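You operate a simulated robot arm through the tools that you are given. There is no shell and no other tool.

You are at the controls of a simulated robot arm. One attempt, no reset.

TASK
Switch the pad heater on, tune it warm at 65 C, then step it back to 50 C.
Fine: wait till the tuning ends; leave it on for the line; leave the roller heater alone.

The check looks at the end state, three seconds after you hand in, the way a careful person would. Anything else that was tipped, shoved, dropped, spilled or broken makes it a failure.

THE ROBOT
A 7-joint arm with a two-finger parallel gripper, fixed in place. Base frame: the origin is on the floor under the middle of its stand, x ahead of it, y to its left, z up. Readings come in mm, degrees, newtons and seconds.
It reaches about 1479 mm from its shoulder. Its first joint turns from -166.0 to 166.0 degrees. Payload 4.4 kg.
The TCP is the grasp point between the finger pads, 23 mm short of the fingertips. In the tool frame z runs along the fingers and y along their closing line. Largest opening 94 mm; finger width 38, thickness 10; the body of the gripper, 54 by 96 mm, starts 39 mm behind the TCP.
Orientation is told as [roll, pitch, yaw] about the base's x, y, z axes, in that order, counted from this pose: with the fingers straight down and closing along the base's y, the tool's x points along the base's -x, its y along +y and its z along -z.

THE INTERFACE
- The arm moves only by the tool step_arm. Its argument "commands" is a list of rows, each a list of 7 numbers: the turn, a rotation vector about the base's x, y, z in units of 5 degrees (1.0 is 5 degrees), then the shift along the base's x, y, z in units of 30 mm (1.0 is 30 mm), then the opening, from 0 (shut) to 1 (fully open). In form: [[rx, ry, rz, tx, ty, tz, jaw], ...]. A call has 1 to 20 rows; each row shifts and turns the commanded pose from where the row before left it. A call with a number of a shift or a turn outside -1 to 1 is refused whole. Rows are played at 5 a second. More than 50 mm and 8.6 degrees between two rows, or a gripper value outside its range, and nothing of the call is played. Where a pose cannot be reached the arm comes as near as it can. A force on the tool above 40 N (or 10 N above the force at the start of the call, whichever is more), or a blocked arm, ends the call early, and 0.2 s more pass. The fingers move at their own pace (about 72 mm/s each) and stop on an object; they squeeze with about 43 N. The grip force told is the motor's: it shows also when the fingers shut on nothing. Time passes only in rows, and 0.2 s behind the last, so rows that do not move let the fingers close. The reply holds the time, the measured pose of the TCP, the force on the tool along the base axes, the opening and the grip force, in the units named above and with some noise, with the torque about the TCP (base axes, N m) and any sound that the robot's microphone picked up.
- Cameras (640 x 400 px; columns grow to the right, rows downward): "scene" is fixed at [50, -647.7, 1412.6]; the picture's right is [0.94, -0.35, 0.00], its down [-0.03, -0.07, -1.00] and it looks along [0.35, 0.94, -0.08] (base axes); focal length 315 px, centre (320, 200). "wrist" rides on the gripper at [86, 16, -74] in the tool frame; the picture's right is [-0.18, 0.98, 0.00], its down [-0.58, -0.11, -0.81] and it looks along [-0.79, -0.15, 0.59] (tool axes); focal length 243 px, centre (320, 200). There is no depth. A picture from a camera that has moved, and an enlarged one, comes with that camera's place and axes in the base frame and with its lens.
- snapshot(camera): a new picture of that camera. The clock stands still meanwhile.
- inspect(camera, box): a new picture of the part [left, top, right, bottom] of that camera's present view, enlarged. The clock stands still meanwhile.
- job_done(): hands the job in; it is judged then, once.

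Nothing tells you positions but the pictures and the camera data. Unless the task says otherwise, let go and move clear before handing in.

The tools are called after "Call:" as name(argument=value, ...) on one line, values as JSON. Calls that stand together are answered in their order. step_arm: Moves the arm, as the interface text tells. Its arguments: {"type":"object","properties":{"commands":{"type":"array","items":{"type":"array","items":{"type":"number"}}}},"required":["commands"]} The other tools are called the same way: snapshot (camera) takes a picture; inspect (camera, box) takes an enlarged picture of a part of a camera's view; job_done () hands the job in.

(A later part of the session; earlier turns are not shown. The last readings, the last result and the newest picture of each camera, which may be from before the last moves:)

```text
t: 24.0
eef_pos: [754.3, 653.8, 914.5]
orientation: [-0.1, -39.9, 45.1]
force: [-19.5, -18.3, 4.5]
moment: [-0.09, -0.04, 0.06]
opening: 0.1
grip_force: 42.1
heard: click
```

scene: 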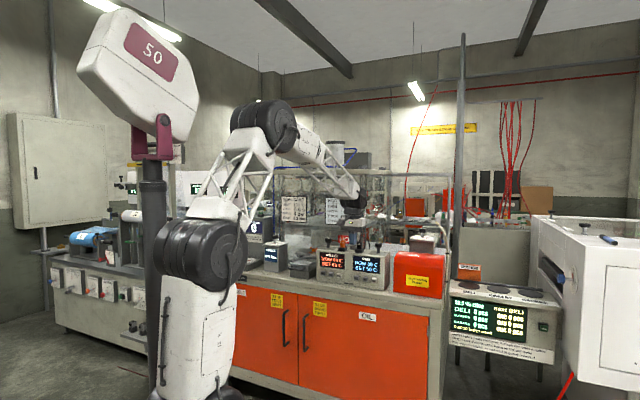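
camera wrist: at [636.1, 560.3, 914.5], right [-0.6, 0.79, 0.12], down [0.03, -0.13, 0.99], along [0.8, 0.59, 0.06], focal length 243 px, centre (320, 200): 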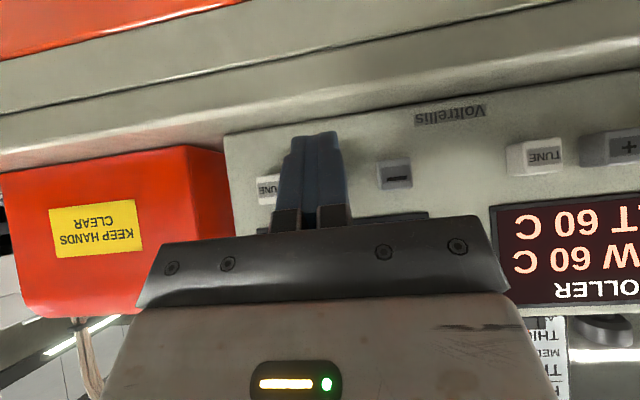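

A click was heard at light contact. Checking the display, then backing off.

Call:
inspect(camera="scene", box=[340, 240, 400, 295])

Call:
inspect(camera="wrist", box=[230, 110, 430, 235])

```text
7.27 times, centred on (370, 268) of scene
camera zoom: at [50.0, -647.7, 1412.6], right [0.94, -0.35, 0.0], down [-0.03, -0.07, -1.0], along [0.35, 0.94, -0.08], focal length 2292 px, centre (-44, -291)
```

zoom: 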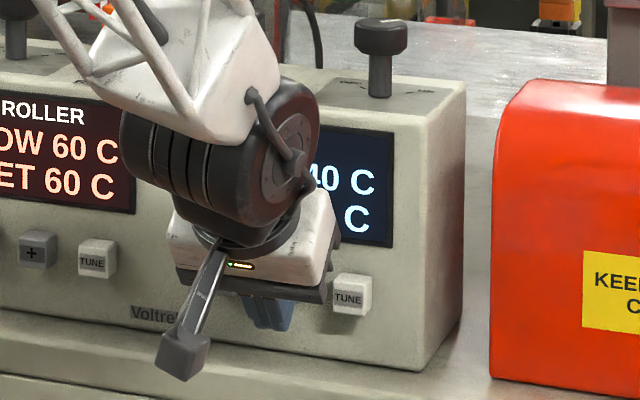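

```text
3.20 times, centred on (330, 172) of wrist
camera zoom: at [660.6, 583.7, 917.8], right [-0.6, 0.79, 0.12], down [0.03, -0.13, 0.99], along [0.8, 0.59, 0.05], focal length 776 px, centre (288, 288)
```

zoom: 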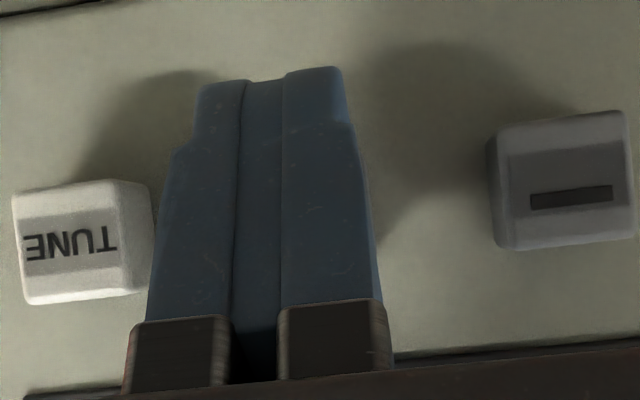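

Call:
step_arm(commands=[[0, 0, 0, -0.236, -0.236, 0, 0], [0, 0, 0, -0.3, -0.3, 0, 0], [0, 0, 0, -0.3, -0.3, 0, 0], [0, 0, 0, 0, 0, 0, 0]])

Call:
inspect(camera="scene", box=[340, 240, 400, 295])

```text
t: 25.0
eef_pos: [729.3, 629.7, 915.3]
orientation: [0.0, -40.0, 44.9]
force: [0.4, -0.3, 0.5]
moment: [0.01, 0.02, 0.01]
opening: 0.1
grip_force: 42.1
```

```text
7.27 times, centred on (370, 268) of scene
camera zoom: at [50.0, -647.7, 1412.6], right [0.94, -0.35, 0.0], down [-0.03, -0.07, -1.0], along [0.35, 0.94, -0.08], focal length 2292 px, centre (-44, -291)
```

zoom: 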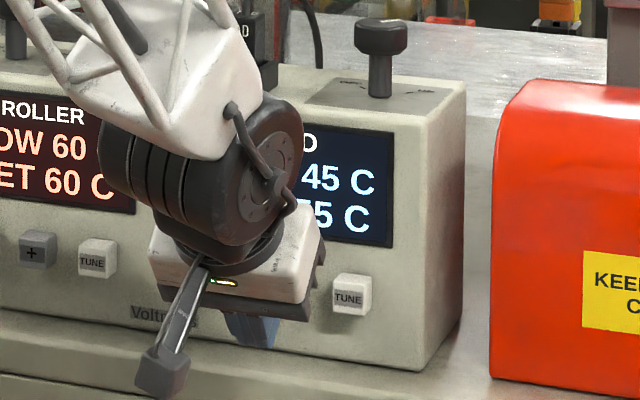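

SET went to 55, so each press is 5 °C. Two more presses are needed; pressing again.

Call:
step_arm(commands=[[0, 0, 0, 0.236, 0.236, 0, 0], [0, 0, 0, 0.236, 0.236, 0, 0], [0, 0, 0, 0.2, 0.2, 0, 0], [0, 0, 0, 0.07, 0.07, 0, 0], [0, 0, 0, 0.047, 0.047, 0, 0], [0, 0, 0, 0.047, 0.047, 0, 0]])

```text
t: 26.4
eef_pos: [753.1, 653.7, 916.4]
orientation: [0.0, -39.9, 45.1]
force: [-26.2, -22.2, 6.5]
moment: [-0.01, -0.05, 0.06]
opening: 0.2
grip_force: 42.4
heard: click
```

One click. Releasing 10 mm and pressing again.

Call:
step_arm(commands=[[0, 0, 0, -0.236, -0.236, 0, 0], [0, 0, 0, -0.3, -0.3, 0, 0], [0, 0, 0, -0.3, -0.3, 0, 0], [0, 0, 0, 0, 0, 0, 0]])

Call:
inspect(camera="scene", box=[340, 240, 400, 295])

```text
t: 27.4
eef_pos: [729.4, 630.5, 916.7]
orientation: [0.0, -39.9, 45.0]
force: [-0.6, -0.1, 0.0]
moment: [-0.01, 0.0, -0.04]
opening: 0.2
grip_force: 42.8
```

```text
7.27 times, centred on (370, 268) of scene
camera zoom: at [50.0, -647.7, 1412.6], right [0.94, -0.35, 0.0], down [-0.03, -0.07, -1.0], along [0.35, 0.94, -0.08], focal length 2292 px, centre (-44, -291)
```

zoom: 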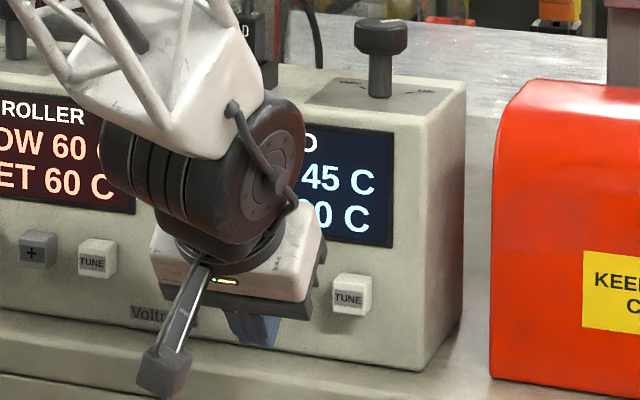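

SET shows _0 (60) after the second click. One more press for 65.

Call:
step_arm(commands=[[0, 0, 0, 0.236, 0.236, 0, 0], [0, 0, 0, 0.236, 0.236, 0, 0], [0, 0, 0, 0.2, 0.2, 0, 0], [0, 0, 0, 0.07, 0.07, 0, 0], [0, 0, 0, 0.047, 0.047, 0, 0], [0, 0, 0, 0.047, 0.047, 0, 0]])

Call:
step_arm(commands=[[0, 0, 0, -0.236, -0.236, 0, 0], [0, 0, 0, -0.5, -0.5, 0, 0], [0, 0, 0, -0.7, -0.7, 0, 0], [0, 0, 0, -0.7, -0.7, 0, 0], [0, 0, 0, -0.7, -0.7, 0, 0], [0, 0, 0, -0.7, -0.7, 0, 0], [0, 0, 0, 0, 0, 0, 0]])

Call:
inspect(camera="scene", box=[320, 235, 400, 295])

Call:
snapshot(camera="wrist")

```text
t: 28.8
eef_pos: [754.6, 655.3, 914.8]
orientation: [-0.1, -39.9, 45.1]
force: [-28.5, -26.3, 9.7]
moment: [-0.06, -0.08, 0.03]
opening: 0.0
grip_force: 42.7
heard: click
```

```text
t: 30.4
eef_pos: [647.9, 547.1, 916.1]
orientation: [0.1, -40.1, 45.0]
force: [-0.6, 0.0, 0.7]
moment: [-0.03, -0.02, 0.04]
opening: 0.0
grip_force: 42.2
```

```text
6.67 times, centred on (360, 265) of scene
camera zoom: at [50.0, -647.7, 1412.6], right [0.94, -0.35, 0.0], down [-0.03, -0.07, -1.0], along [0.35, 0.94, -0.08], focal length 2101 px, centre (53, -233)
```

zoom: 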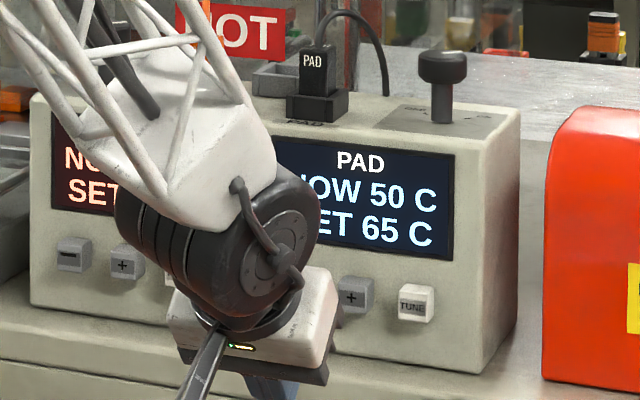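

```text
taken
camera wrist: at [555.3, 477.2, 917.8], right [-0.6, 0.79, 0.12], down [0.03, -0.13, 0.99], along [0.8, 0.59, 0.06], focal length 243 px, centre (320, 200)
```

wrist: 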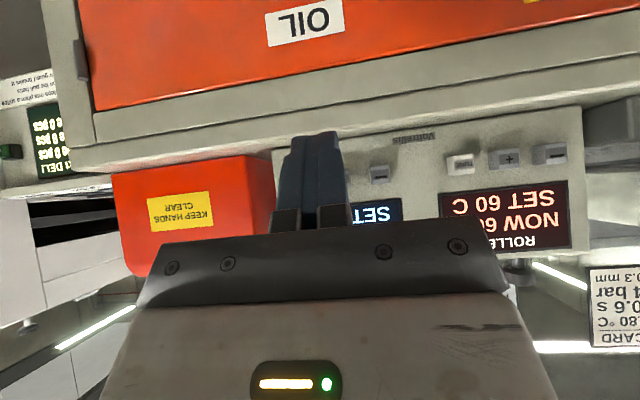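

SET is 65 and NOW is 50. "Tune it warm" means letting it reach 65 first, so I'll shift sideways in front of TUNE (well back) and wait.

Call:
step_arm(commands=[[0, 0, 0, 0.271, -0.271, 0, 0], [0, 0, 0, 0.271, -0.271, 0, 0], [0, 0, 0, 0.271, -0.271, 0, 0], [0, 0, 0, 0.271, -0.271, 0, 0], [0, 0, 0, 0, 0, 0, 0], [0, 0, 0, 0, 0, 0, 0], [0, 0, 0, 0, 0, 0, 0], [0, 0, 0, 0, 0, 0, 0], [0, 0, 0, 0, 0, 0, 0], [0, 0, 0, 0, 0, 0, 0], [0, 0, 0, 0, 0, 0, 0], [0, 0, 0, 0, 0, 0, 0], [0, 0, 0, 0, 0, 0, 0], [0, 0, 0, 0, 0, 0, 0]])

Call:
inspect(camera="scene", box=[320, 235, 400, 295])

Call:
inspect(camera="wrist", box=[230, 100, 430, 240])

```text
t: 33.4
eef_pos: [680.5, 516.5, 916.0]
orientation: [0.0, -40.0, 44.9]
force: [-0.2, 0.5, -0.2]
moment: [0.0, 0.01, -0.01]
opening: 0.0
grip_force: 42.6
```

```text
6.67 times, centred on (360, 265) of scene
camera zoom: at [50.0, -647.7, 1412.6], right [0.94, -0.35, 0.0], down [-0.03, -0.07, -1.0], along [0.35, 0.94, -0.08], focal length 2101 px, centre (53, -233)
```

zoom: 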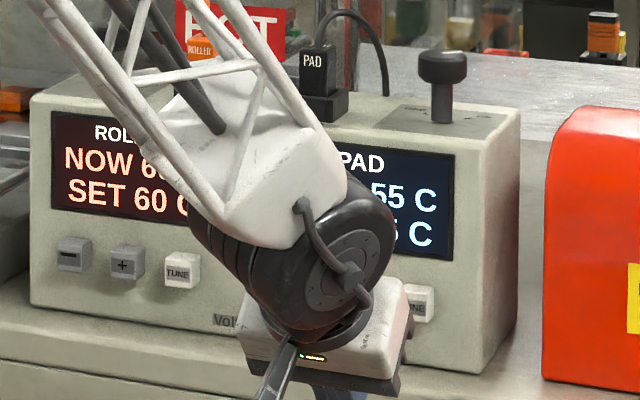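

```text
2.86 times, centred on (330, 170) of wrist
camera zoom: at [587.9, 445.5, 917.7], right [-0.6, 0.79, 0.12], down [0.03, -0.13, 0.99], along [0.8, 0.59, 0.06], focal length 693 px, centre (291, 286)
```

zoom: 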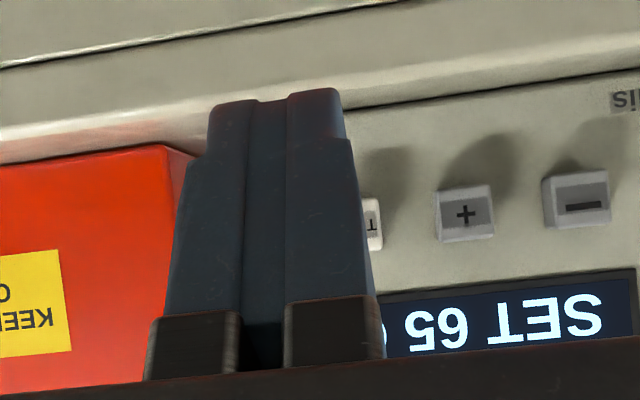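

NOW 55. Waiting for it to reach 65.

Call:
step_arm(commands=[[0, 0, 0, 0, 0, 0, 0], [0, 0, 0, 0, 0, 0, 0], [0, 0, 0, 0, 0, 0, 0], [0, 0, 0, 0, 0, 0, 0], [0, 0, 0, 0, 0, 0, 0], [0, 0, 0, 0, 0, 0, 0], [0, 0, 0, 0, 0, 0, 0], [0, 0, 0, 0, 0, 0, 0], [0, 0, 0, 0, 0, 0, 0], [0, 0, 0, 0, 0, 0, 0], [0, 0, 0, 0, 0, 0, 0], [0, 0, 0, 0, 0, 0, 0], [0, 0, 0, 0, 0, 0, 0], [0, 0, 0, 0, 0, 0, 0], [0, 0, 0, 0, 0, 0, 0], [0, 0, 0, 0, 0, 0, 0], [0, 0, 0, 0, 0, 0, 0], [0, 0, 0, 0, 0, 0, 0], [0, 0, 0, 0, 0, 0, 0], [0, 0, 0, 0, 0, 0, 0]])

Call:
inspect(camera="scene", box=[320, 235, 400, 295])

```text
t: 37.6
eef_pos: [680.1, 516.1, 915.1]
orientation: [0.0, -40.0, 45.0]
force: [-0.2, -0.9, 0.2]
moment: [-0.01, 0.03, 0.02]
opening: 0.1
grip_force: 42.7
```

```text
6.67 times, centred on (360, 265) of scene
camera zoom: at [50.0, -647.7, 1412.6], right [0.94, -0.35, 0.0], down [-0.03, -0.07, -1.0], along [0.35, 0.94, -0.08], focal length 2101 px, centre (53, -233)
```

zoom: 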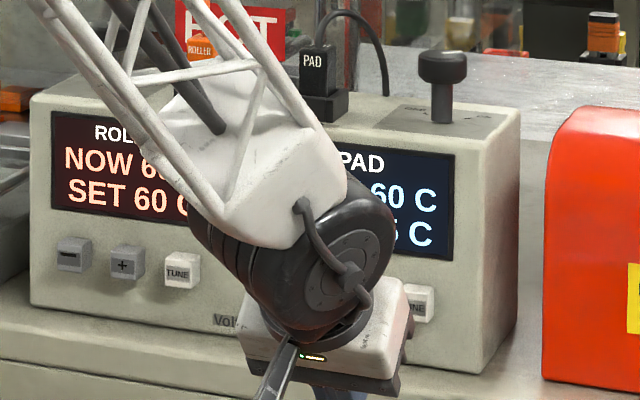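

Call:
step_arm(commands=[[0, 0, 0, 0, 0, 0, 0], [0, 0, 0, 0, 0, 0, 0], [0, 0, 0, 0, 0, 0, 0], [0, 0, 0, 0, 0, 0, 0], [0, 0, 0, 0, 0, 0, 0], [0, 0, 0, 0, 0, 0, 0], [0, 0, 0, 0, 0, 0, 0], [0, 0, 0, 0, 0, 0, 0], [0, 0, 0, 0, 0, 0, 0], [0, 0, 0, 0, 0, 0, 0], [0, 0, 0, 0, 0, 0, 0], [0, 0, 0, 0, 0, 0, 0], [0, 0, 0, 0, 0, 0, 0], [0, 0, 0, 0, 0, 0, 0], [0, 0, 0, 0, 0, 0, 0], [0, 0, 0, 0, 0, 0, 0], [0, 0, 0, 0, 0, 0, 0], [0, 0, 0, 0, 0, 0, 0], [0, 0, 0, 0, 0, 0, 0], [0, 0, 0, 0, 0, 0, 0]])

Call:
inspect(camera="scene", box=[320, 235, 400, 295])

```text
t: 41.8
eef_pos: [680.1, 515.6, 915.6]
orientation: [0.0, -40.0, 45.1]
force: [0.6, 0.2, -0.6]
moment: [0.0, -0.01, -0.02]
opening: 0.0
grip_force: 42.9
```

```text
6.67 times, centred on (360, 265) of scene
camera zoom: at [50.0, -647.7, 1412.6], right [0.94, -0.35, 0.0], down [-0.03, -0.07, -1.0], along [0.35, 0.94, -0.08], focal length 2101 px, centre (53, -233)
```

zoom: 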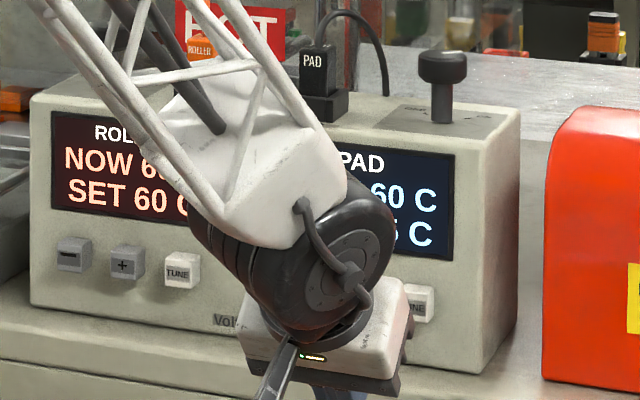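

Still showing 60; waiting further.

Call:
step_arm(commands=[[0, 0, 0, 0, 0, 0, 0], [0, 0, 0, 0, 0, 0, 0], [0, 0, 0, 0, 0, 0, 0], [0, 0, 0, 0, 0, 0, 0], [0, 0, 0, 0, 0, 0, 0], [0, 0, 0, 0, 0, 0, 0], [0, 0, 0, 0, 0, 0, 0], [0, 0, 0, 0, 0, 0, 0], [0, 0, 0, 0, 0, 0, 0], [0, 0, 0, 0, 0, 0, 0], [0, 0, 0, 0, 0, 0, 0], [0, 0, 0, 0, 0, 0, 0], [0, 0, 0, 0, 0, 0, 0], [0, 0, 0, 0, 0, 0, 0], [0, 0, 0, 0, 0, 0, 0], [0, 0, 0, 0, 0, 0, 0], [0, 0, 0, 0, 0, 0, 0], [0, 0, 0, 0, 0, 0, 0], [0, 0, 0, 0, 0, 0, 0], [0, 0, 0, 0, 0, 0, 0]])

Call:
inspect(camera="scene", box=[320, 235, 400, 295])

```text
t: 46.0
eef_pos: [680.1, 516.0, 915.2]
orientation: [0.0, -39.9, 44.9]
force: [0.3, 0.3, 0.2]
moment: [0.0, 0.02, 0.0]
opening: 0.1
grip_force: 42.8
```

```text
6.67 times, centred on (360, 265) of scene
camera zoom: at [50.0, -647.7, 1412.6], right [0.94, -0.35, 0.0], down [-0.03, -0.07, -1.0], along [0.35, 0.94, -0.08], focal length 2101 px, centre (53, -233)
```

zoom: 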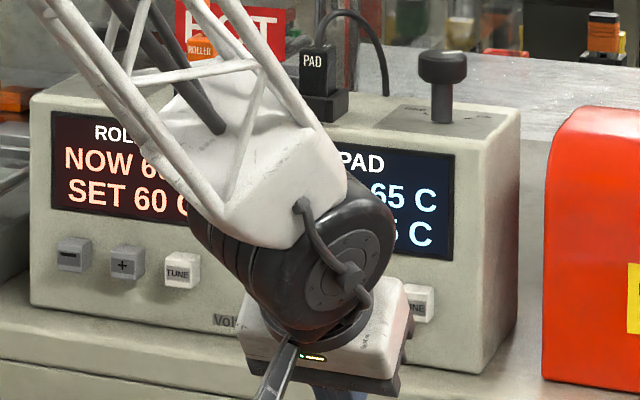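

NOW reads 65. Since the display steps by 5, I'll wait a little longer so it truly settles before tuning.

Call:
step_arm(commands=[[0, 0, 0, 0, 0, 0, 0], [0, 0, 0, 0, 0, 0, 0], [0, 0, 0, 0, 0, 0, 0], [0, 0, 0, 0, 0, 0, 0], [0, 0, 0, 0, 0, 0, 0], [0, 0, 0, 0, 0, 0, 0], [0, 0, 0, 0, 0, 0, 0], [0, 0, 0, 0, 0, 0, 0], [0, 0, 0, 0, 0, 0, 0], [0, 0, 0, 0, 0, 0, 0], [0, 0, 0, 0, 0, 0, 0], [0, 0, 0, 0, 0, 0, 0], [0, 0, 0, 0, 0, 0, 0], [0, 0, 0, 0, 0, 0, 0], [0, 0, 0, 0, 0, 0, 0], [0, 0, 0, 0, 0, 0, 0], [0, 0, 0, 0, 0, 0, 0], [0, 0, 0, 0, 0, 0, 0], [0, 0, 0, 0, 0, 0, 0], [0, 0, 0, 0, 0, 0, 0]])

Call:
step_arm(commands=[[0, 0, 0, 0, 0, 0, 0], [0, 0, 0, 0, 0, 0, 0], [0, 0, 0, 0, 0, 0, 0], [0, 0, 0, 0, 0, 0, 0], [0, 0, 0, 0, 0, 0, 0], [0, 0, 0, 0, 0, 0, 0], [0, 0, 0, 0, 0, 0, 0], [0, 0, 0, 0, 0, 0, 0], [0, 0, 0, 0, 0, 0, 0], [0, 0, 0, 0, 0, 0, 0], [0, 0, 0, 0, 0, 0, 0], [0, 0, 0, 0, 0, 0, 0], [0, 0, 0, 0, 0, 0, 0], [0, 0, 0, 0, 0, 0, 0], [0, 0, 0, 0, 0, 0, 0], [0, 0, 0, 0, 0, 0, 0], [0, 0, 0, 0, 0, 0, 0], [0, 0, 0, 0, 0, 0, 0], [0, 0, 0, 0, 0, 0, 0], [0, 0, 0, 0, 0, 0, 0]])

Call:
inspect(camera="scene", box=[320, 235, 400, 295])

```text
t: 50.2
eef_pos: [679.5, 516.7, 915.1]
orientation: [0.0, -40.0, 45.0]
force: [-0.4, -0.1, -0.1]
moment: [0.0, -0.01, -0.03]
opening: 0.1
grip_force: 42.5
```

```text
t: 54.4
eef_pos: [680.4, 516.9, 915.8]
orientation: [0.0, -40.0, 45.0]
force: [0.5, -0.4, 0.7]
moment: [-0.02, -0.03, -0.02]
opening: 0.1
grip_force: 43.2
```

```text
6.67 times, centred on (360, 265) of scene
camera zoom: at [50.0, -647.7, 1412.6], right [0.94, -0.35, 0.0], down [-0.03, -0.07, -1.0], along [0.35, 0.94, -0.08], focal length 2101 px, centre (53, -233)
```

zoom: 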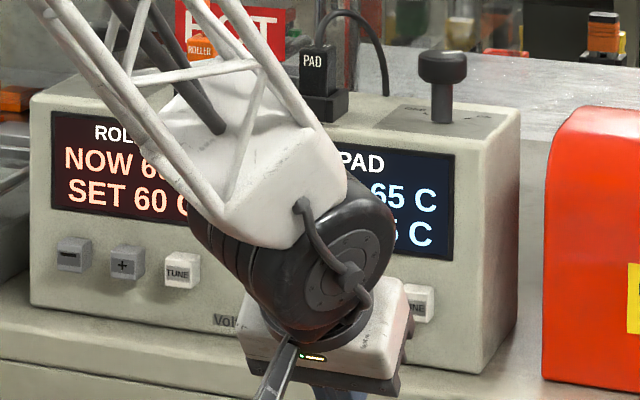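

Steady at 65. Moving in to 35 mm from TUNE and checking alignment.

Call:
step_arm(commands=[[0, 0, 0, 0.68, 0.68, 0, 0], [0, 0, 0, 0.68, 0.68, 0, 0], [0, 0, 0, 0.68, 0.68, 0, 0], [0, 0, 0, 0.66, 0.66, 0, 0], [0, 0, 0, 0, 0, 0, 0]])

Call:
inspect(camera="wrist", box=[230, 110, 430, 235])

Call:
inspect(camera="scene", box=[330, 240, 400, 300])

```text
t: 55.6
eef_pos: [761.5, 598.5, 916.4]
orientation: [0.0, -40.0, 45.0]
force: [0.2, 0.1, 0.1]
moment: [-0.03, 0.02, 0.01]
opening: 0.2
grip_force: 41.7
```

```text
3.20 times, centred on (330, 172) of wrist
camera zoom: at [668.7, 527.6, 918.2], right [-0.6, 0.79, 0.12], down [0.03, -0.13, 0.99], along [0.8, 0.59, 0.06], focal length 776 px, centre (288, 288)
```

zoom: 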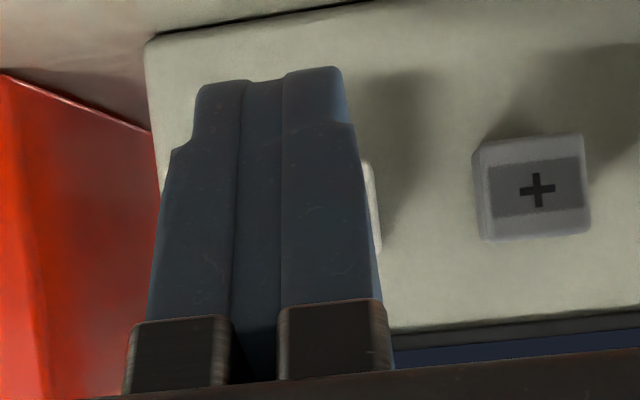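

```text
6.67 times, centred on (365, 270) of scene
camera zoom: at [50.0, -647.7, 1412.6], right [0.94, -0.35, 0.0], down [-0.03, -0.07, -1.0], along [0.35, 0.94, -0.08], focal length 2101 px, centre (20, -267)
```

zoom: 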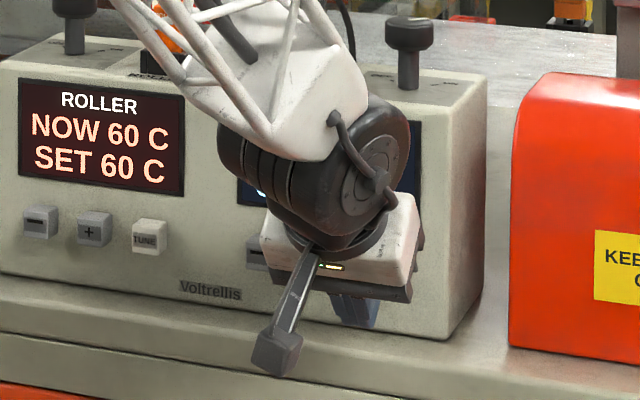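

Spacing matches the previous alignment. Pressing TUNE with the same stroke.

Call:
step_arm(commands=[[0, 0, 0, 0.236, 0.236, 0, 0], [0, 0, 0, 0.236, 0.236, 0, 0], [0, 0, 0, 0.2, 0.2, 0, 0], [0, 0, 0, 0.07, 0.07, 0, 0], [0, 0, 0, 0.047, 0.047, 0, 0], [0, 0, 0, 0.035, 0.035, 0, 0]])

```text
t: 57.0
eef_pos: [786.3, 621.4, 916.2]
orientation: [0.0, -39.9, 45.1]
force: [-20.5, -16.0, 8.1]
moment: [0.13, -0.05, 0.09]
opening: 0.2
grip_force: 42.6
heard: click
```

Click heard on TUNE. Backing well off to read the display.

Call:
step_arm(commands=[[0, 0, 0, -0.236, -0.236, 0, 0], [0, 0, 0, -0.5, -0.5, 0, 0], [0, 0, 0, -0.7, -0.7, 0, 0], [0, 0, 0, -0.7, -0.7, 0, 0], [0, 0, 0, -0.7, -0.7, 0, 0], [0, 0, 0, -0.69, -0.69, 0, 0], [0, 0, 0, 0, 0, 0, 0]])

Call:
inspect(camera="scene", box=[320, 235, 400, 295])

Call:
snapshot(camera="wrist")

```text
t: 58.6
eef_pos: [679.8, 516.2, 915.3]
orientation: [0.0, -40.0, 45.0]
force: [0.1, 0.6, 0.2]
moment: [0.0, 0.02, 0.01]
opening: 0.0
grip_force: 42.0
```

```text
6.67 times, centred on (360, 265) of scene
camera zoom: at [50.0, -647.7, 1412.6], right [0.94, -0.35, 0.0], down [-0.03, -0.07, -1.0], along [0.35, 0.94, -0.08], focal length 2101 px, centre (53, -233)
```

zoom: 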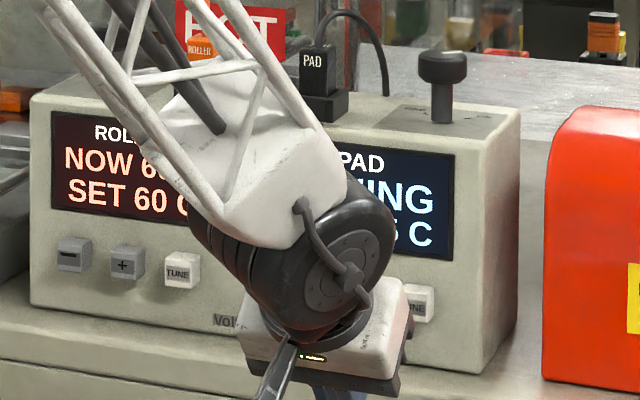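

```text
taken
camera wrist: at [587.8, 445.6, 917.6], right [-0.6, 0.79, 0.12], down [0.03, -0.13, 0.99], along [0.8, 0.59, 0.06], focal length 243 px, centre (320, 200)
```

wrist: 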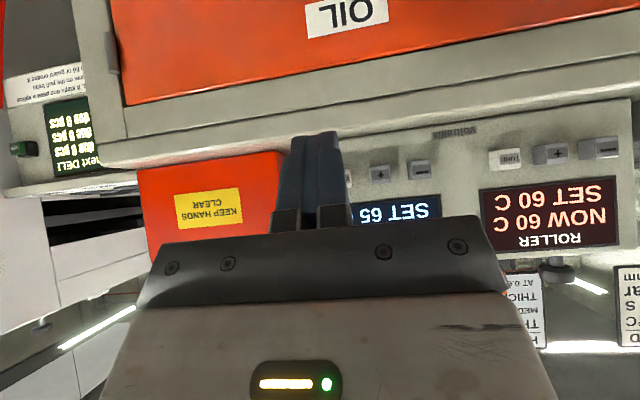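

Display shows TUNING. I'll shift in front of the "−" button (standing off) and wait until tuning ends.

Call:
step_arm(commands=[[0, 0, 0, -0.361, 0.361, 0, 0], [0, 0, 0, -0.361, 0.361, 0, 0], [0, 0, 0, -0.361, 0.361, 0, 0], [0, 0, 0, -0.361, 0.361, 0, 0], [0, 0, 0, -0.361, 0.361, 0, 0], [0, 0, 0, -0.361, 0.361, 0, 0], [0, 0, 0, 0, 0, 0, 0], [0, 0, 0, 0, 0, 0, 0], [0, 0, 0, 0, 0, 0, 0], [0, 0, 0, 0, 0, 0, 0], [0, 0, 0, 0, 0, 0, 0], [0, 0, 0, 0, 0, 0, 0], [0, 0, 0, 0, 0, 0, 0], [0, 0, 0, 0, 0, 0, 0], [0, 0, 0, 0, 0, 0, 0], [0, 0, 0, 0, 0, 0, 0], [0, 0, 0, 0, 0, 0, 0], [0, 0, 0, 0, 0, 0, 0], [0, 0, 0, 0, 0, 0, 0], [0, 0, 0, 0, 0, 0, 0]])

Call:
inspect(camera="scene", box=[320, 235, 400, 295])

Call:
inspect(camera="wrist", box=[230, 110, 430, 235])

```text
t: 62.8
eef_pos: [614.7, 580.8, 915.7]
orientation: [0.1, -40.1, 45.0]
force: [-0.2, 0.0, -0.4]
moment: [-0.02, -0.03, 0.01]
opening: 0.1
grip_force: 42.8
```

```text
6.67 times, centred on (360, 265) of scene
camera zoom: at [50.0, -647.7, 1412.6], right [0.94, -0.35, 0.0], down [-0.03, -0.07, -1.0], along [0.35, 0.94, -0.08], focal length 2101 px, centre (53, -233)
```

zoom: 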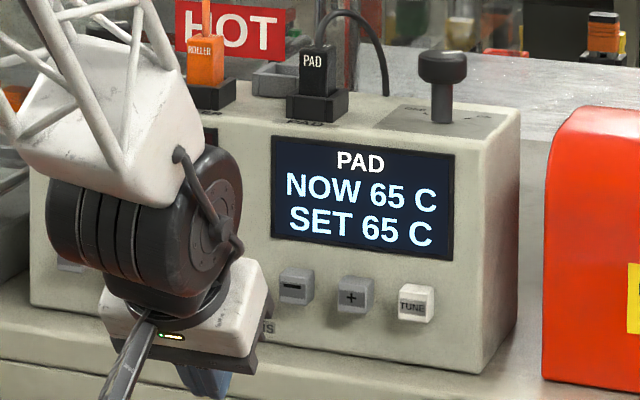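

```text
3.20 times, centred on (330, 172) of wrist
camera zoom: at [522.4, 510.3, 917.5], right [-0.6, 0.79, 0.12], down [0.03, -0.13, 0.99], along [0.8, 0.59, 0.06], focal length 776 px, centre (288, 288)
```

zoom: 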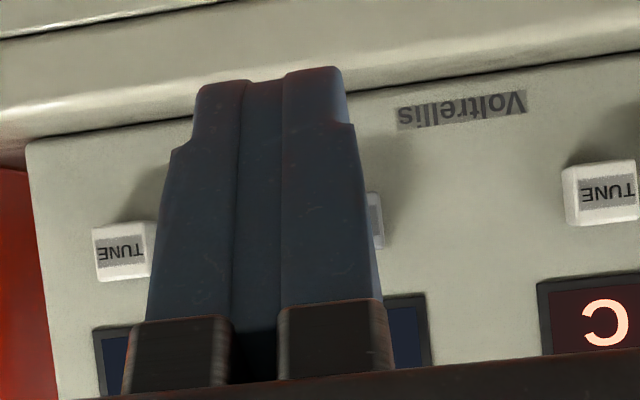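

The display is back to NOW 65 / SET 65. I'll check a few more times over a couple of seconds that it isn't just alternating with TUNING.

Call:
step_arm(commands=[[0, 0, 0, 0, 0, 0, 0], [0, 0, 0, 0, 0, 0, 0]])

Call:
inspect(camera="scene", box=[350, 250, 390, 280])

Call:
step_arm(commands=[[0, 0, 0, 0, 0, 0, 0], [0, 0, 0, 0, 0, 0, 0], [0, 0, 0, 0, 0, 0, 0], [0, 0, 0, 0, 0, 0, 0], [0, 0, 0, 0, 0, 0, 0]])

Call:
inspect(camera="scene", box=[350, 250, 390, 280])

Call:
step_arm(commands=[[0, 0, 0, 0, 0, 0, 0], [0, 0, 0, 0, 0, 0, 0], [0, 0, 0, 0, 0, 0, 0], [0, 0, 0, 0, 0, 0, 0], [0, 0, 0, 0, 0, 0, 0], [0, 0, 0, 0, 0, 0, 0], [0, 0, 0, 0, 0, 0, 0], [0, 0, 0, 0, 0, 0, 0]])

Call:
inspect(camera="scene", box=[350, 250, 390, 280])

```text
t: 63.4
eef_pos: [615.6, 581.0, 915.5]
orientation: [0.0, -40.0, 45.0]
force: [-0.3, 0.0, 0.0]
moment: [0.01, 0.02, 0.0]
opening: 0.0
grip_force: 42.4
```

```text
13.33 times, centred on (370, 265) of scene
camera zoom: at [50.0, -647.7, 1412.6], right [0.94, -0.35, 0.0], down [-0.03, -0.07, -1.0], along [0.35, 0.94, -0.08], focal length 4203 px, centre (-347, -667)
```

zoom: 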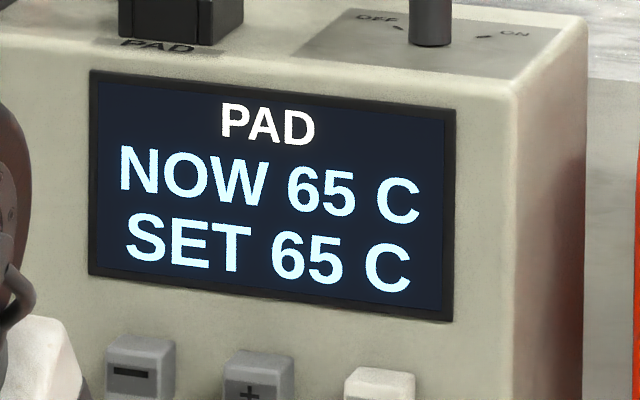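

```text
t: 64.6
eef_pos: [615.2, 581.4, 915.5]
orientation: [-0.1, -40.0, 45.0]
force: [-0.2, 0.1, -0.4]
moment: [0.02, 0.0, 0.0]
opening: 0.3
grip_force: 42.7
```

```text
13.33 times, centred on (370, 265) of scene
camera zoom: at [50.0, -647.7, 1412.6], right [0.94, -0.35, 0.0], down [-0.03, -0.07, -1.0], along [0.35, 0.94, -0.08], focal length 4203 px, centre (-347, -667)
```

zoom: 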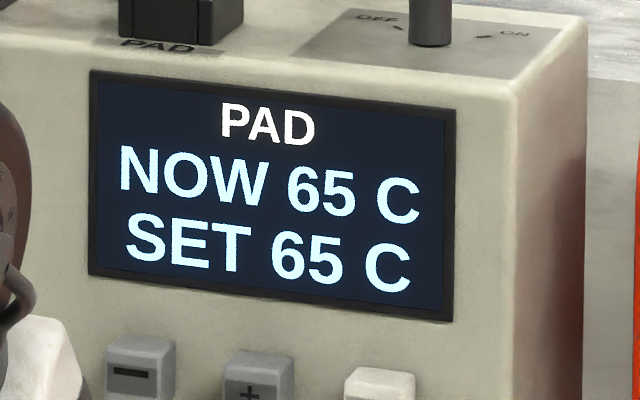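

```text
t: 66.4
eef_pos: [615.3, 580.7, 915.2]
orientation: [-0.1, -40.0, 45.0]
force: [-0.6, -0.1, -0.7]
moment: [0.01, 0.0, -0.03]
opening: 0.0
grip_force: 41.7
```

```text
13.33 times, centred on (370, 265) of scene
camera zoom: at [50.0, -647.7, 1412.6], right [0.94, -0.35, 0.0], down [-0.03, -0.07, -1.0], along [0.35, 0.94, -0.08], focal length 4203 px, centre (-347, -667)
```

zoom: 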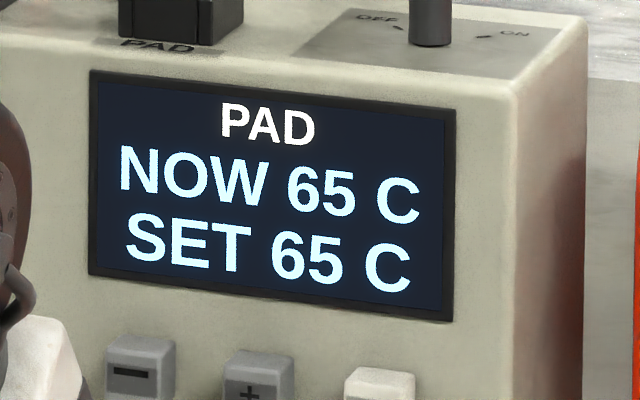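

Tuning has ended and the reading is steady. Now moving in to 35 mm in front of "−".

Call:
step_arm(commands=[[0, 0, 0, 0.68, 0.68, 0, 0], [0, 0, 0, 0.68, 0.68, 0, 0], [0, 0, 0, 0.68, 0.68, 0, 0], [0, 0, 0, 0.66, 0.66, 0, 0], [0, 0, 0, 0, 0, 0, 0]])

Call:
inspect(camera="wrist", box=[180, 90, 480, 240])

Call:
inspect(camera="scene", box=[320, 235, 400, 295])

```text
t: 67.6
eef_pos: [697.4, 661.7, 916.2]
orientation: [0.0, -39.9, 45.2]
force: [0.5, -0.8, -0.4]
moment: [-0.01, 0.02, -0.02]
opening: 0.0
grip_force: 42.4
```

```text
2.13 times, centred on (330, 165) of wrist
camera zoom: at [604.2, 591.6, 917.4], right [-0.6, 0.79, 0.12], down [0.03, -0.13, 0.99], along [0.8, 0.59, 0.06], focal length 518 px, centre (299, 275)
```

zoom: 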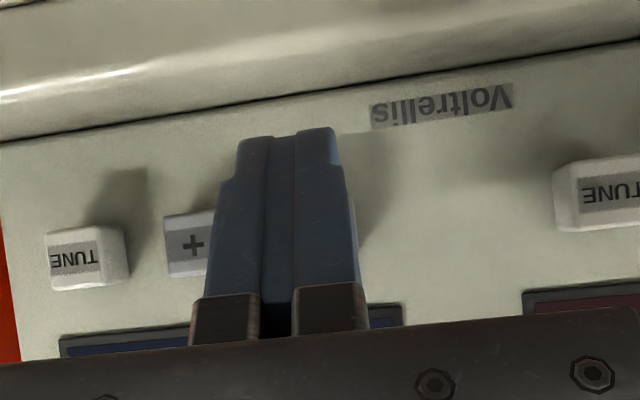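

```text
6.67 times, centred on (360, 265) of scene
camera zoom: at [50.0, -647.7, 1412.6], right [0.94, -0.35, 0.0], down [-0.03, -0.07, -1.0], along [0.35, 0.94, -0.08], focal length 2101 px, centre (53, -233)
```

zoom: 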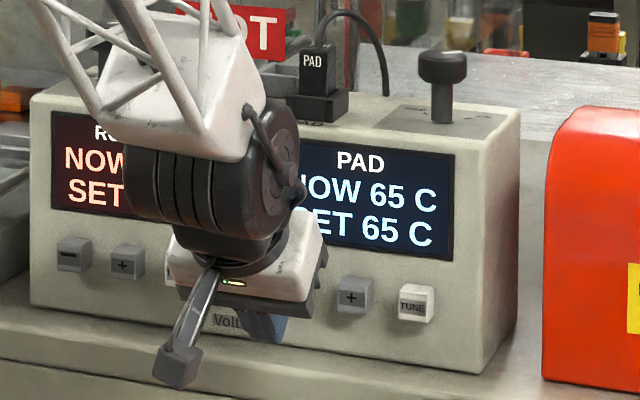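

Alignment matches the earlier presses and the pad display stays visible. Pressing "−".

Call:
step_arm(commands=[[0, 0, 0, 0.236, 0.236, 0, 0], [0, 0, 0, 0.236, 0.236, 0, 0], [0, 0, 0, 0.2, 0.2, 0, 0], [0, 0, 0, 0.07, 0.07, 0, 0], [0, 0, 0, 0.047, 0.047, 0, 0], [0, 0, 0, 0.035, 0.035, 0, 0]])

Call:
inspect(camera="scene", box=[320, 235, 400, 295])

```text
t: 69.0
eef_pos: [721.5, 688.2, 916.3]
orientation: [0.0, -39.9, 45.0]
force: [-13.8, -11.9, 3.1]
moment: [0.03, 0.01, 0.02]
opening: 0.2
grip_force: 42.3
heard: click
```

```text
6.67 times, centred on (360, 265) of scene
camera zoom: at [50.0, -647.7, 1412.6], right [0.94, -0.35, 0.0], down [-0.03, -0.07, -1.0], along [0.35, 0.94, -0.08], focal length 2101 px, centre (53, -233)
```

zoom: 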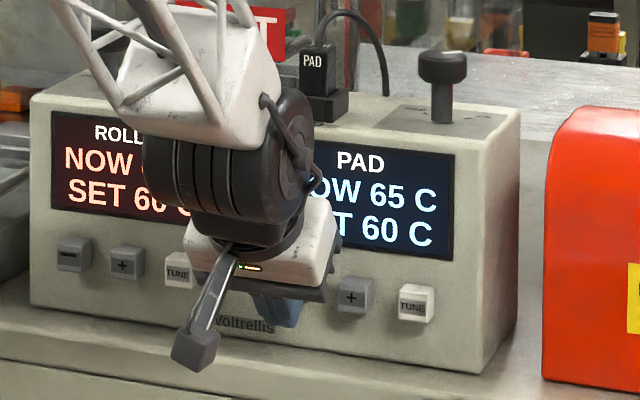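

SET is 60. Releasing 12 mm and pressing again.

Call:
step_arm(commands=[[0, 0, 0, -0.15, -0.15, 0, 0], [0, 0, 0, -0.15, -0.15, 0, 0], [0, 0, 0, 0, 0, 0, 0]])

Call:
step_arm(commands=[[0, 0, 0, 0.1, 0.1, 0, 0], [0, 0, 0, 0.1, 0.1, 0, 0], [0, 0, 0, 0.06, 0.06, 0, 0], [0, 0, 0, 0.045, 0.045, 0, 0]])

Call:
inspect(camera="scene", box=[320, 235, 400, 295])

```text
t: 69.8
eef_pos: [711.8, 677.9, 915.5]
orientation: [-0.1, -39.9, 45.1]
force: [0.7, -0.7, -0.2]
moment: [-0.02, 0.0, -0.02]
opening: 0.1
grip_force: 41.8
```

```text
t: 70.8
eef_pos: [721.1, 686.4, 915.7]
orientation: [0.0, -39.9, 44.9]
force: [-19.1, -18.6, 6.2]
moment: [0.05, -0.04, -0.02]
opening: 0.1
grip_force: 42.1
heard: click
```

```text
6.67 times, centred on (360, 265) of scene
camera zoom: at [50.0, -647.7, 1412.6], right [0.94, -0.35, 0.0], down [-0.03, -0.07, -1.0], along [0.35, 0.94, -0.08], focal length 2101 px, centre (53, -233)
```

zoom: 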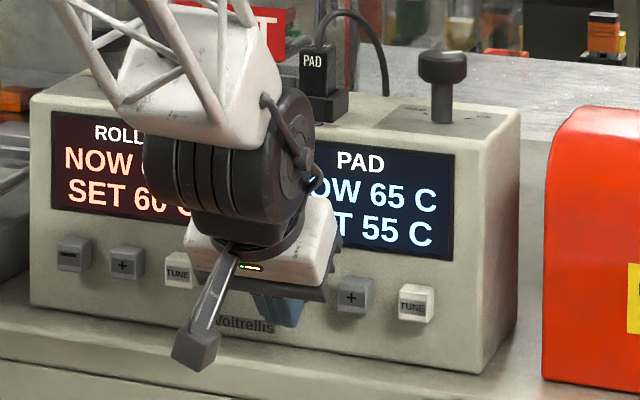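

SET is 55. One more release and press.

Call:
step_arm(commands=[[0, 0, 0, -0.15, -0.15, 0, 0], [0, 0, 0, -0.15, -0.15, 0, 0], [0, 0, 0, 0, 0, 0, 0]])

Call:
step_arm(commands=[[0, 0, 0, 0.1, 0.1, 0, 0], [0, 0, 0, 0.1, 0.1, 0, 0], [0, 0, 0, 0.06, 0.06, 0, 0], [0, 0, 0, 0.04, 0.04, 0, 0]])

Call:
inspect(camera="scene", box=[320, 235, 400, 295])

```text
t: 71.6
eef_pos: [711.8, 678.0, 915.3]
orientation: [0.0, -39.9, 44.9]
force: [-0.3, 0.4, 0.7]
moment: [-0.03, 0.0, 0.0]
opening: 0.0
grip_force: 42.7
```

```text
t: 72.6
eef_pos: [721.4, 686.3, 916.3]
orientation: [0.1, -40.0, 45.0]
force: [-21.6, -18.9, 8.0]
moment: [0.08, -0.07, 0.03]
opening: 0.0
grip_force: 42.3
heard: click
```

```text
6.67 times, centred on (360, 265) of scene
camera zoom: at [50.0, -647.7, 1412.6], right [0.94, -0.35, 0.0], down [-0.03, -0.07, -1.0], along [0.35, 0.94, -0.08], focal length 2101 px, centre (53, -233)
```

zoom: 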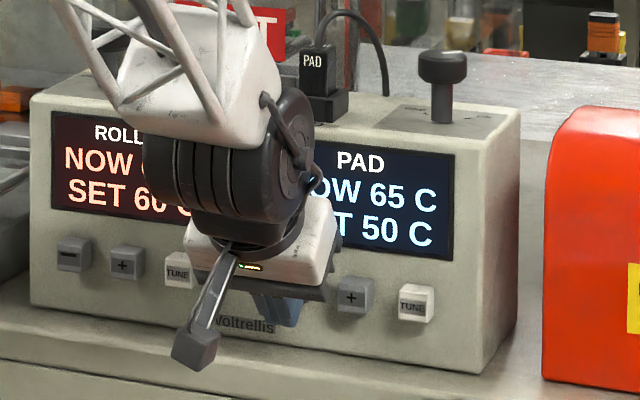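

SET is 50. Retracting straight back, then raising clear.

Call:
step_arm(commands=[[0, 0, 0, -0.236, -0.236, 0, 0], [0, 0, 0, -0.5, -0.5, 0, 0], [0, 0, 0, -0.7, -0.7, 0, 0], [0, 0, 0, -0.7, -0.7, 0, 0], [0, 0, 0, -0.7, -0.7, 0, 0], [0, 0, 0, -0.7, -0.7, 0, 0], [0, 0, 0, -0.5, -0.5, 0.5, 0], [0, 0, 0, -0.5, -0.5, 0.8, 0], [0, 0, 0, 0, 0, 1, 0], [0, 0, 0, 0, 0, 1, 0], [0, 0, 0, 0, 0, 1, 0], [0, 0, 0, 0, 0, 1, 0], [0, 0, 0, 0, 0, 1, 0], [0, 0, 0, 0, 0, 0, 0]])

Call:
snapshot(camera="scene")

Call:
inspect(camera="scene", box=[310, 230, 406, 295])

```text
t: 75.6
eef_pos: [585.6, 550.7, 1105.6]
orientation: [-0.1, -39.9, 45.1]
force: [-0.6, -0.2, -0.2]
moment: [-0.02, 0.01, 0.01]
opening: 0.0
grip_force: 42.4
```

```text
taken
```

scene: 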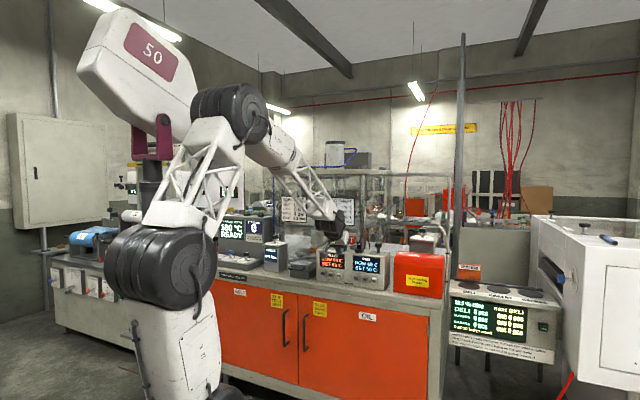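

```text
6.15 times, centred on (358, 262) of scene
camera zoom: at [50.0, -647.7, 1412.6], right [0.94, -0.35, 0.0], down [-0.03, -0.07, -1.0], along [0.35, 0.94, -0.08], focal length 1940 px, centre (86, -185)
```

zoom: 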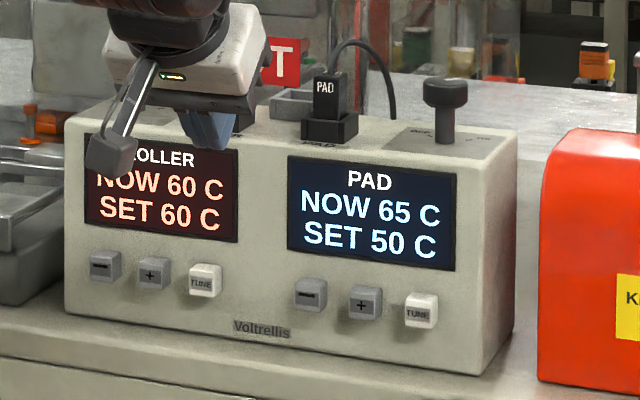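

SET 50 on the pad, roller untouched at 60/60, arm clear. I'll wait for a while to confirm the pad cools toward 50 and nothing changes.

Call:
step_arm(commands=[[0, 0, 0, 0, 0, 0, 0.3], [0, 0, 0, 0, 0, 0, 0.3], [0, 0, 0, 0, 0, 0, 0.3], [0, 0, 0, 0, 0, 0, 0.3], [0, 0, 0, 0, 0, 0, 0.3], [0, 0, 0, 0, 0, 0, 0.3], [0, 0, 0, 0, 0, 0, 0.3], [0, 0, 0, 0, 0, 0, 0.3], [0, 0, 0, 0, 0, 0, 0.3], [0, 0, 0, 0, 0, 0, 0.3], [0, 0, 0, 0, 0, 0, 0.3], [0, 0, 0, 0, 0, 0, 0.3], [0, 0, 0, 0, 0, 0, 0.3], [0, 0, 0, 0, 0, 0, 0.3], [0, 0, 0, 0, 0, 0, 0.3], [0, 0, 0, 0, 0, 0, 0.3], [0, 0, 0, 0, 0, 0, 0.3], [0, 0, 0, 0, 0, 0, 0.3], [0, 0, 0, 0, 0, 0, 0.3], [0, 0, 0, 0, 0, 0, 0.3]])

Call:
step_arm(commands=[[0, 0, 0, 0, 0, 0, 0.3], [0, 0, 0, 0, 0, 0, 0.3], [0, 0, 0, 0, 0, 0, 0.3], [0, 0, 0, 0, 0, 0, 0.3], [0, 0, 0, 0, 0, 0, 0.3], [0, 0, 0, 0, 0, 0, 0.3], [0, 0, 0, 0, 0, 0, 0.3], [0, 0, 0, 0, 0, 0, 0.3], [0, 0, 0, 0, 0, 0, 0.3], [0, 0, 0, 0, 0, 0, 0.3], [0, 0, 0, 0, 0, 0, 0.3], [0, 0, 0, 0, 0, 0, 0.3], [0, 0, 0, 0, 0, 0, 0.3], [0, 0, 0, 0, 0, 0, 0.3], [0, 0, 0, 0, 0, 0, 0.3], [0, 0, 0, 0, 0, 0, 0.3], [0, 0, 0, 0, 0, 0, 0.3], [0, 0, 0, 0, 0, 0, 0.3], [0, 0, 0, 0, 0, 0, 0.3], [0, 0, 0, 0, 0, 0, 0.3]])

Call:
inspect(camera="scene", box=[310, 230, 406, 295])

Call:
inspect(camera="wrist", box=[200, 20, 640, 240])

```text
t: 79.8
eef_pos: [585.3, 552.0, 1105.7]
orientation: [0.0, -39.8, 45.0]
force: [-0.3, -0.3, -0.2]
moment: [0.02, -0.01, 0.0]
opening: 28.1
grip_force: 0.1
```

```text
t: 84.0
eef_pos: [585.9, 551.1, 1104.8]
orientation: [0.0, -39.9, 45.0]
force: [-0.1, -0.9, -0.5]
moment: [-0.02, 0.0, 0.01]
opening: 28.5
grip_force: 0.0
```

```text
6.15 times, centred on (358, 262) of scene
camera zoom: at [50.0, -647.7, 1412.6], right [0.94, -0.35, 0.0], down [-0.03, -0.07, -1.0], along [0.35, 0.94, -0.08], focal length 1940 px, centre (86, -185)
```

zoom: 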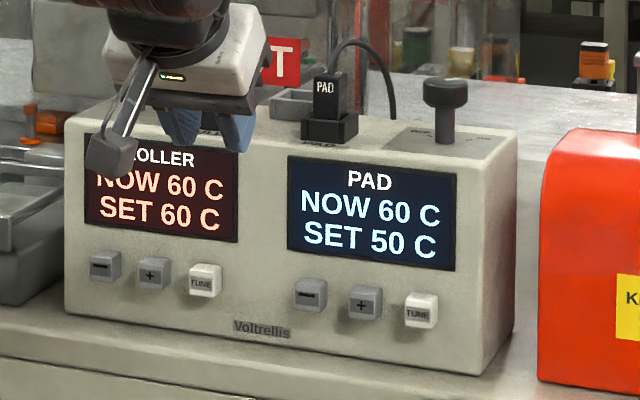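

```text
1.45 times, centred on (420, 130) of wrist
camera zoom: at [492.8, 480.6, 1107.2], right [-0.6, 0.79, 0.12], down [0.03, -0.13, 0.99], along [0.8, 0.59, 0.06], focal length 353 px, centre (174, 302)
```

zoom: 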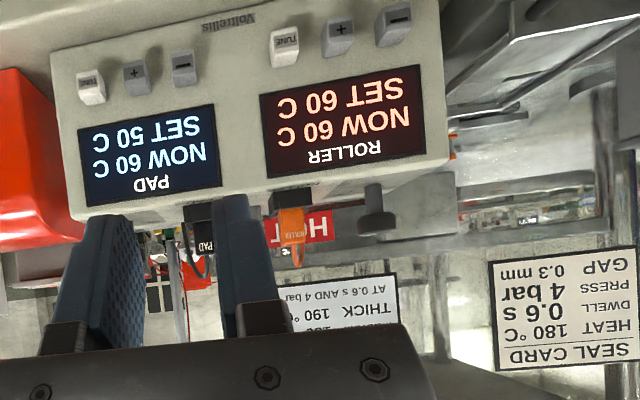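

The pad is cooling toward 50 with everything else unchanged. I'll give it some more time to settle.

Call:
step_arm(commands=[[0, 0, 0, 0, 0, 0, 0.3], [0, 0, 0, 0, 0, 0, 0.3], [0, 0, 0, 0, 0, 0, 0.3], [0, 0, 0, 0, 0, 0, 0.3], [0, 0, 0, 0, 0, 0, 0.3], [0, 0, 0, 0, 0, 0, 0.3], [0, 0, 0, 0, 0, 0, 0.3], [0, 0, 0, 0, 0, 0, 0.3], [0, 0, 0, 0, 0, 0, 0.3], [0, 0, 0, 0, 0, 0, 0.3], [0, 0, 0, 0, 0, 0, 0.3], [0, 0, 0, 0, 0, 0, 0.3], [0, 0, 0, 0, 0, 0, 0.3], [0, 0, 0, 0, 0, 0, 0.3], [0, 0, 0, 0, 0, 0, 0.3], [0, 0, 0, 0, 0, 0, 0.3], [0, 0, 0, 0, 0, 0, 0.3], [0, 0, 0, 0, 0, 0, 0.3], [0, 0, 0, 0, 0, 0, 0.3], [0, 0, 0, 0, 0, 0, 0.3]])

Call:
step_arm(commands=[[0, 0, 0, 0, 0, 0, 0.3], [0, 0, 0, 0, 0, 0, 0.3], [0, 0, 0, 0, 0, 0, 0.3], [0, 0, 0, 0, 0, 0, 0.3], [0, 0, 0, 0, 0, 0, 0.3], [0, 0, 0, 0, 0, 0, 0.3], [0, 0, 0, 0, 0, 0, 0.3], [0, 0, 0, 0, 0, 0, 0.3], [0, 0, 0, 0, 0, 0, 0.3], [0, 0, 0, 0, 0, 0, 0.3], [0, 0, 0, 0, 0, 0, 0.3], [0, 0, 0, 0, 0, 0, 0.3], [0, 0, 0, 0, 0, 0, 0.3], [0, 0, 0, 0, 0, 0, 0.3], [0, 0, 0, 0, 0, 0, 0.3], [0, 0, 0, 0, 0, 0, 0.3], [0, 0, 0, 0, 0, 0, 0.3], [0, 0, 0, 0, 0, 0, 0.3], [0, 0, 0, 0, 0, 0, 0.3], [0, 0, 0, 0, 0, 0, 0.3]])

Call:
step_arm(commands=[[0, 0, 0, 0, 0, 0, 0.3], [0, 0, 0, 0, 0, 0, 0.3], [0, 0, 0, 0, 0, 0, 0.3], [0, 0, 0, 0, 0, 0, 0.3], [0, 0, 0, 0, 0, 0, 0.3], [0, 0, 0, 0, 0, 0, 0.3], [0, 0, 0, 0, 0, 0, 0.3], [0, 0, 0, 0, 0, 0, 0.3], [0, 0, 0, 0, 0, 0, 0.3], [0, 0, 0, 0, 0, 0, 0.3], [0, 0, 0, 0, 0, 0, 0.3], [0, 0, 0, 0, 0, 0, 0.3], [0, 0, 0, 0, 0, 0, 0.3], [0, 0, 0, 0, 0, 0, 0.3], [0, 0, 0, 0, 0, 0, 0.3], [0, 0, 0, 0, 0, 0, 0.3], [0, 0, 0, 0, 0, 0, 0.3], [0, 0, 0, 0, 0, 0, 0.3], [0, 0, 0, 0, 0, 0, 0.3], [0, 0, 0, 0, 0, 0, 0.3]])

Call:
step_arm(commands=[[0, 0, 0, 0, 0, 0, 0.3], [0, 0, 0, 0, 0, 0, 0.3], [0, 0, 0, 0, 0, 0, 0.3], [0, 0, 0, 0, 0, 0, 0.3], [0, 0, 0, 0, 0, 0, 0.3], [0, 0, 0, 0, 0, 0, 0.3], [0, 0, 0, 0, 0, 0, 0.3], [0, 0, 0, 0, 0, 0, 0.3], [0, 0, 0, 0, 0, 0, 0.3], [0, 0, 0, 0, 0, 0, 0.3], [0, 0, 0, 0, 0, 0, 0.3], [0, 0, 0, 0, 0, 0, 0.3], [0, 0, 0, 0, 0, 0, 0.3], [0, 0, 0, 0, 0, 0, 0.3], [0, 0, 0, 0, 0, 0, 0.3], [0, 0, 0, 0, 0, 0, 0.3], [0, 0, 0, 0, 0, 0, 0.3], [0, 0, 0, 0, 0, 0, 0.3], [0, 0, 0, 0, 0, 0, 0.3], [0, 0, 0, 0, 0, 0, 0.3]])

Call:
inspect(camera="scene", box=[310, 230, 406, 295])

Call:
snapshot(camera="scene")

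```text
t: 88.2
eef_pos: [585.9, 551.4, 1104.6]
orientation: [0.0, -40.0, 45.0]
force: [-0.6, 0.2, -0.3]
moment: [0.02, 0.01, 0.0]
opening: 28.3
grip_force: 0.0
```

```text
t: 92.4
eef_pos: [585.1, 551.3, 1104.3]
orientation: [0.0, -40.0, 44.9]
force: [0.1, 0.6, 0.2]
moment: [0.01, 0.0, 0.0]
opening: 28.2
grip_force: 0.0
```

```text
t: 96.6
eef_pos: [584.5, 550.6, 1105.2]
orientation: [-0.1, -40.0, 45.0]
force: [0.5, -0.3, -0.8]
moment: [0.02, 0.01, -0.01]
opening: 28.1
grip_force: 0.0
```

```text
t: 100.8
eef_pos: [585.5, 550.2, 1104.5]
orientation: [0.0, -39.8, 45.0]
force: [0.7, -0.4, -0.4]
moment: [0.0, -0.01, 0.02]
opening: 28.3
grip_force: 0.0
```

```text
6.15 times, centred on (358, 262) of scene
camera zoom: at [50.0, -647.7, 1412.6], right [0.94, -0.35, 0.0], down [-0.03, -0.07, -1.0], along [0.35, 0.94, -0.08], focal length 1940 px, centre (86, -185)
```

zoom: 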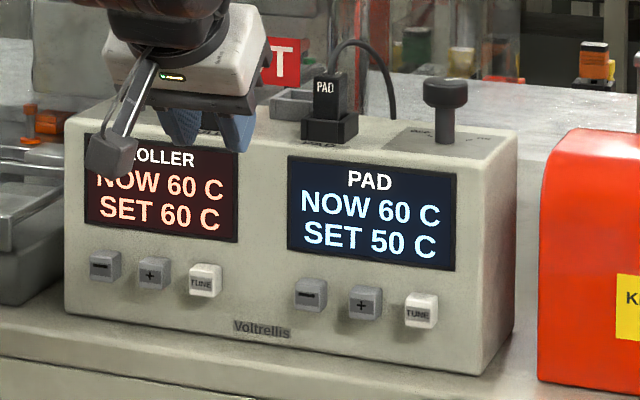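

```text
taken
```

scene: 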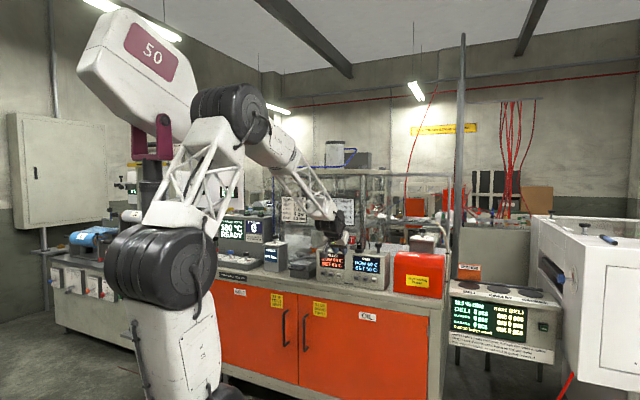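

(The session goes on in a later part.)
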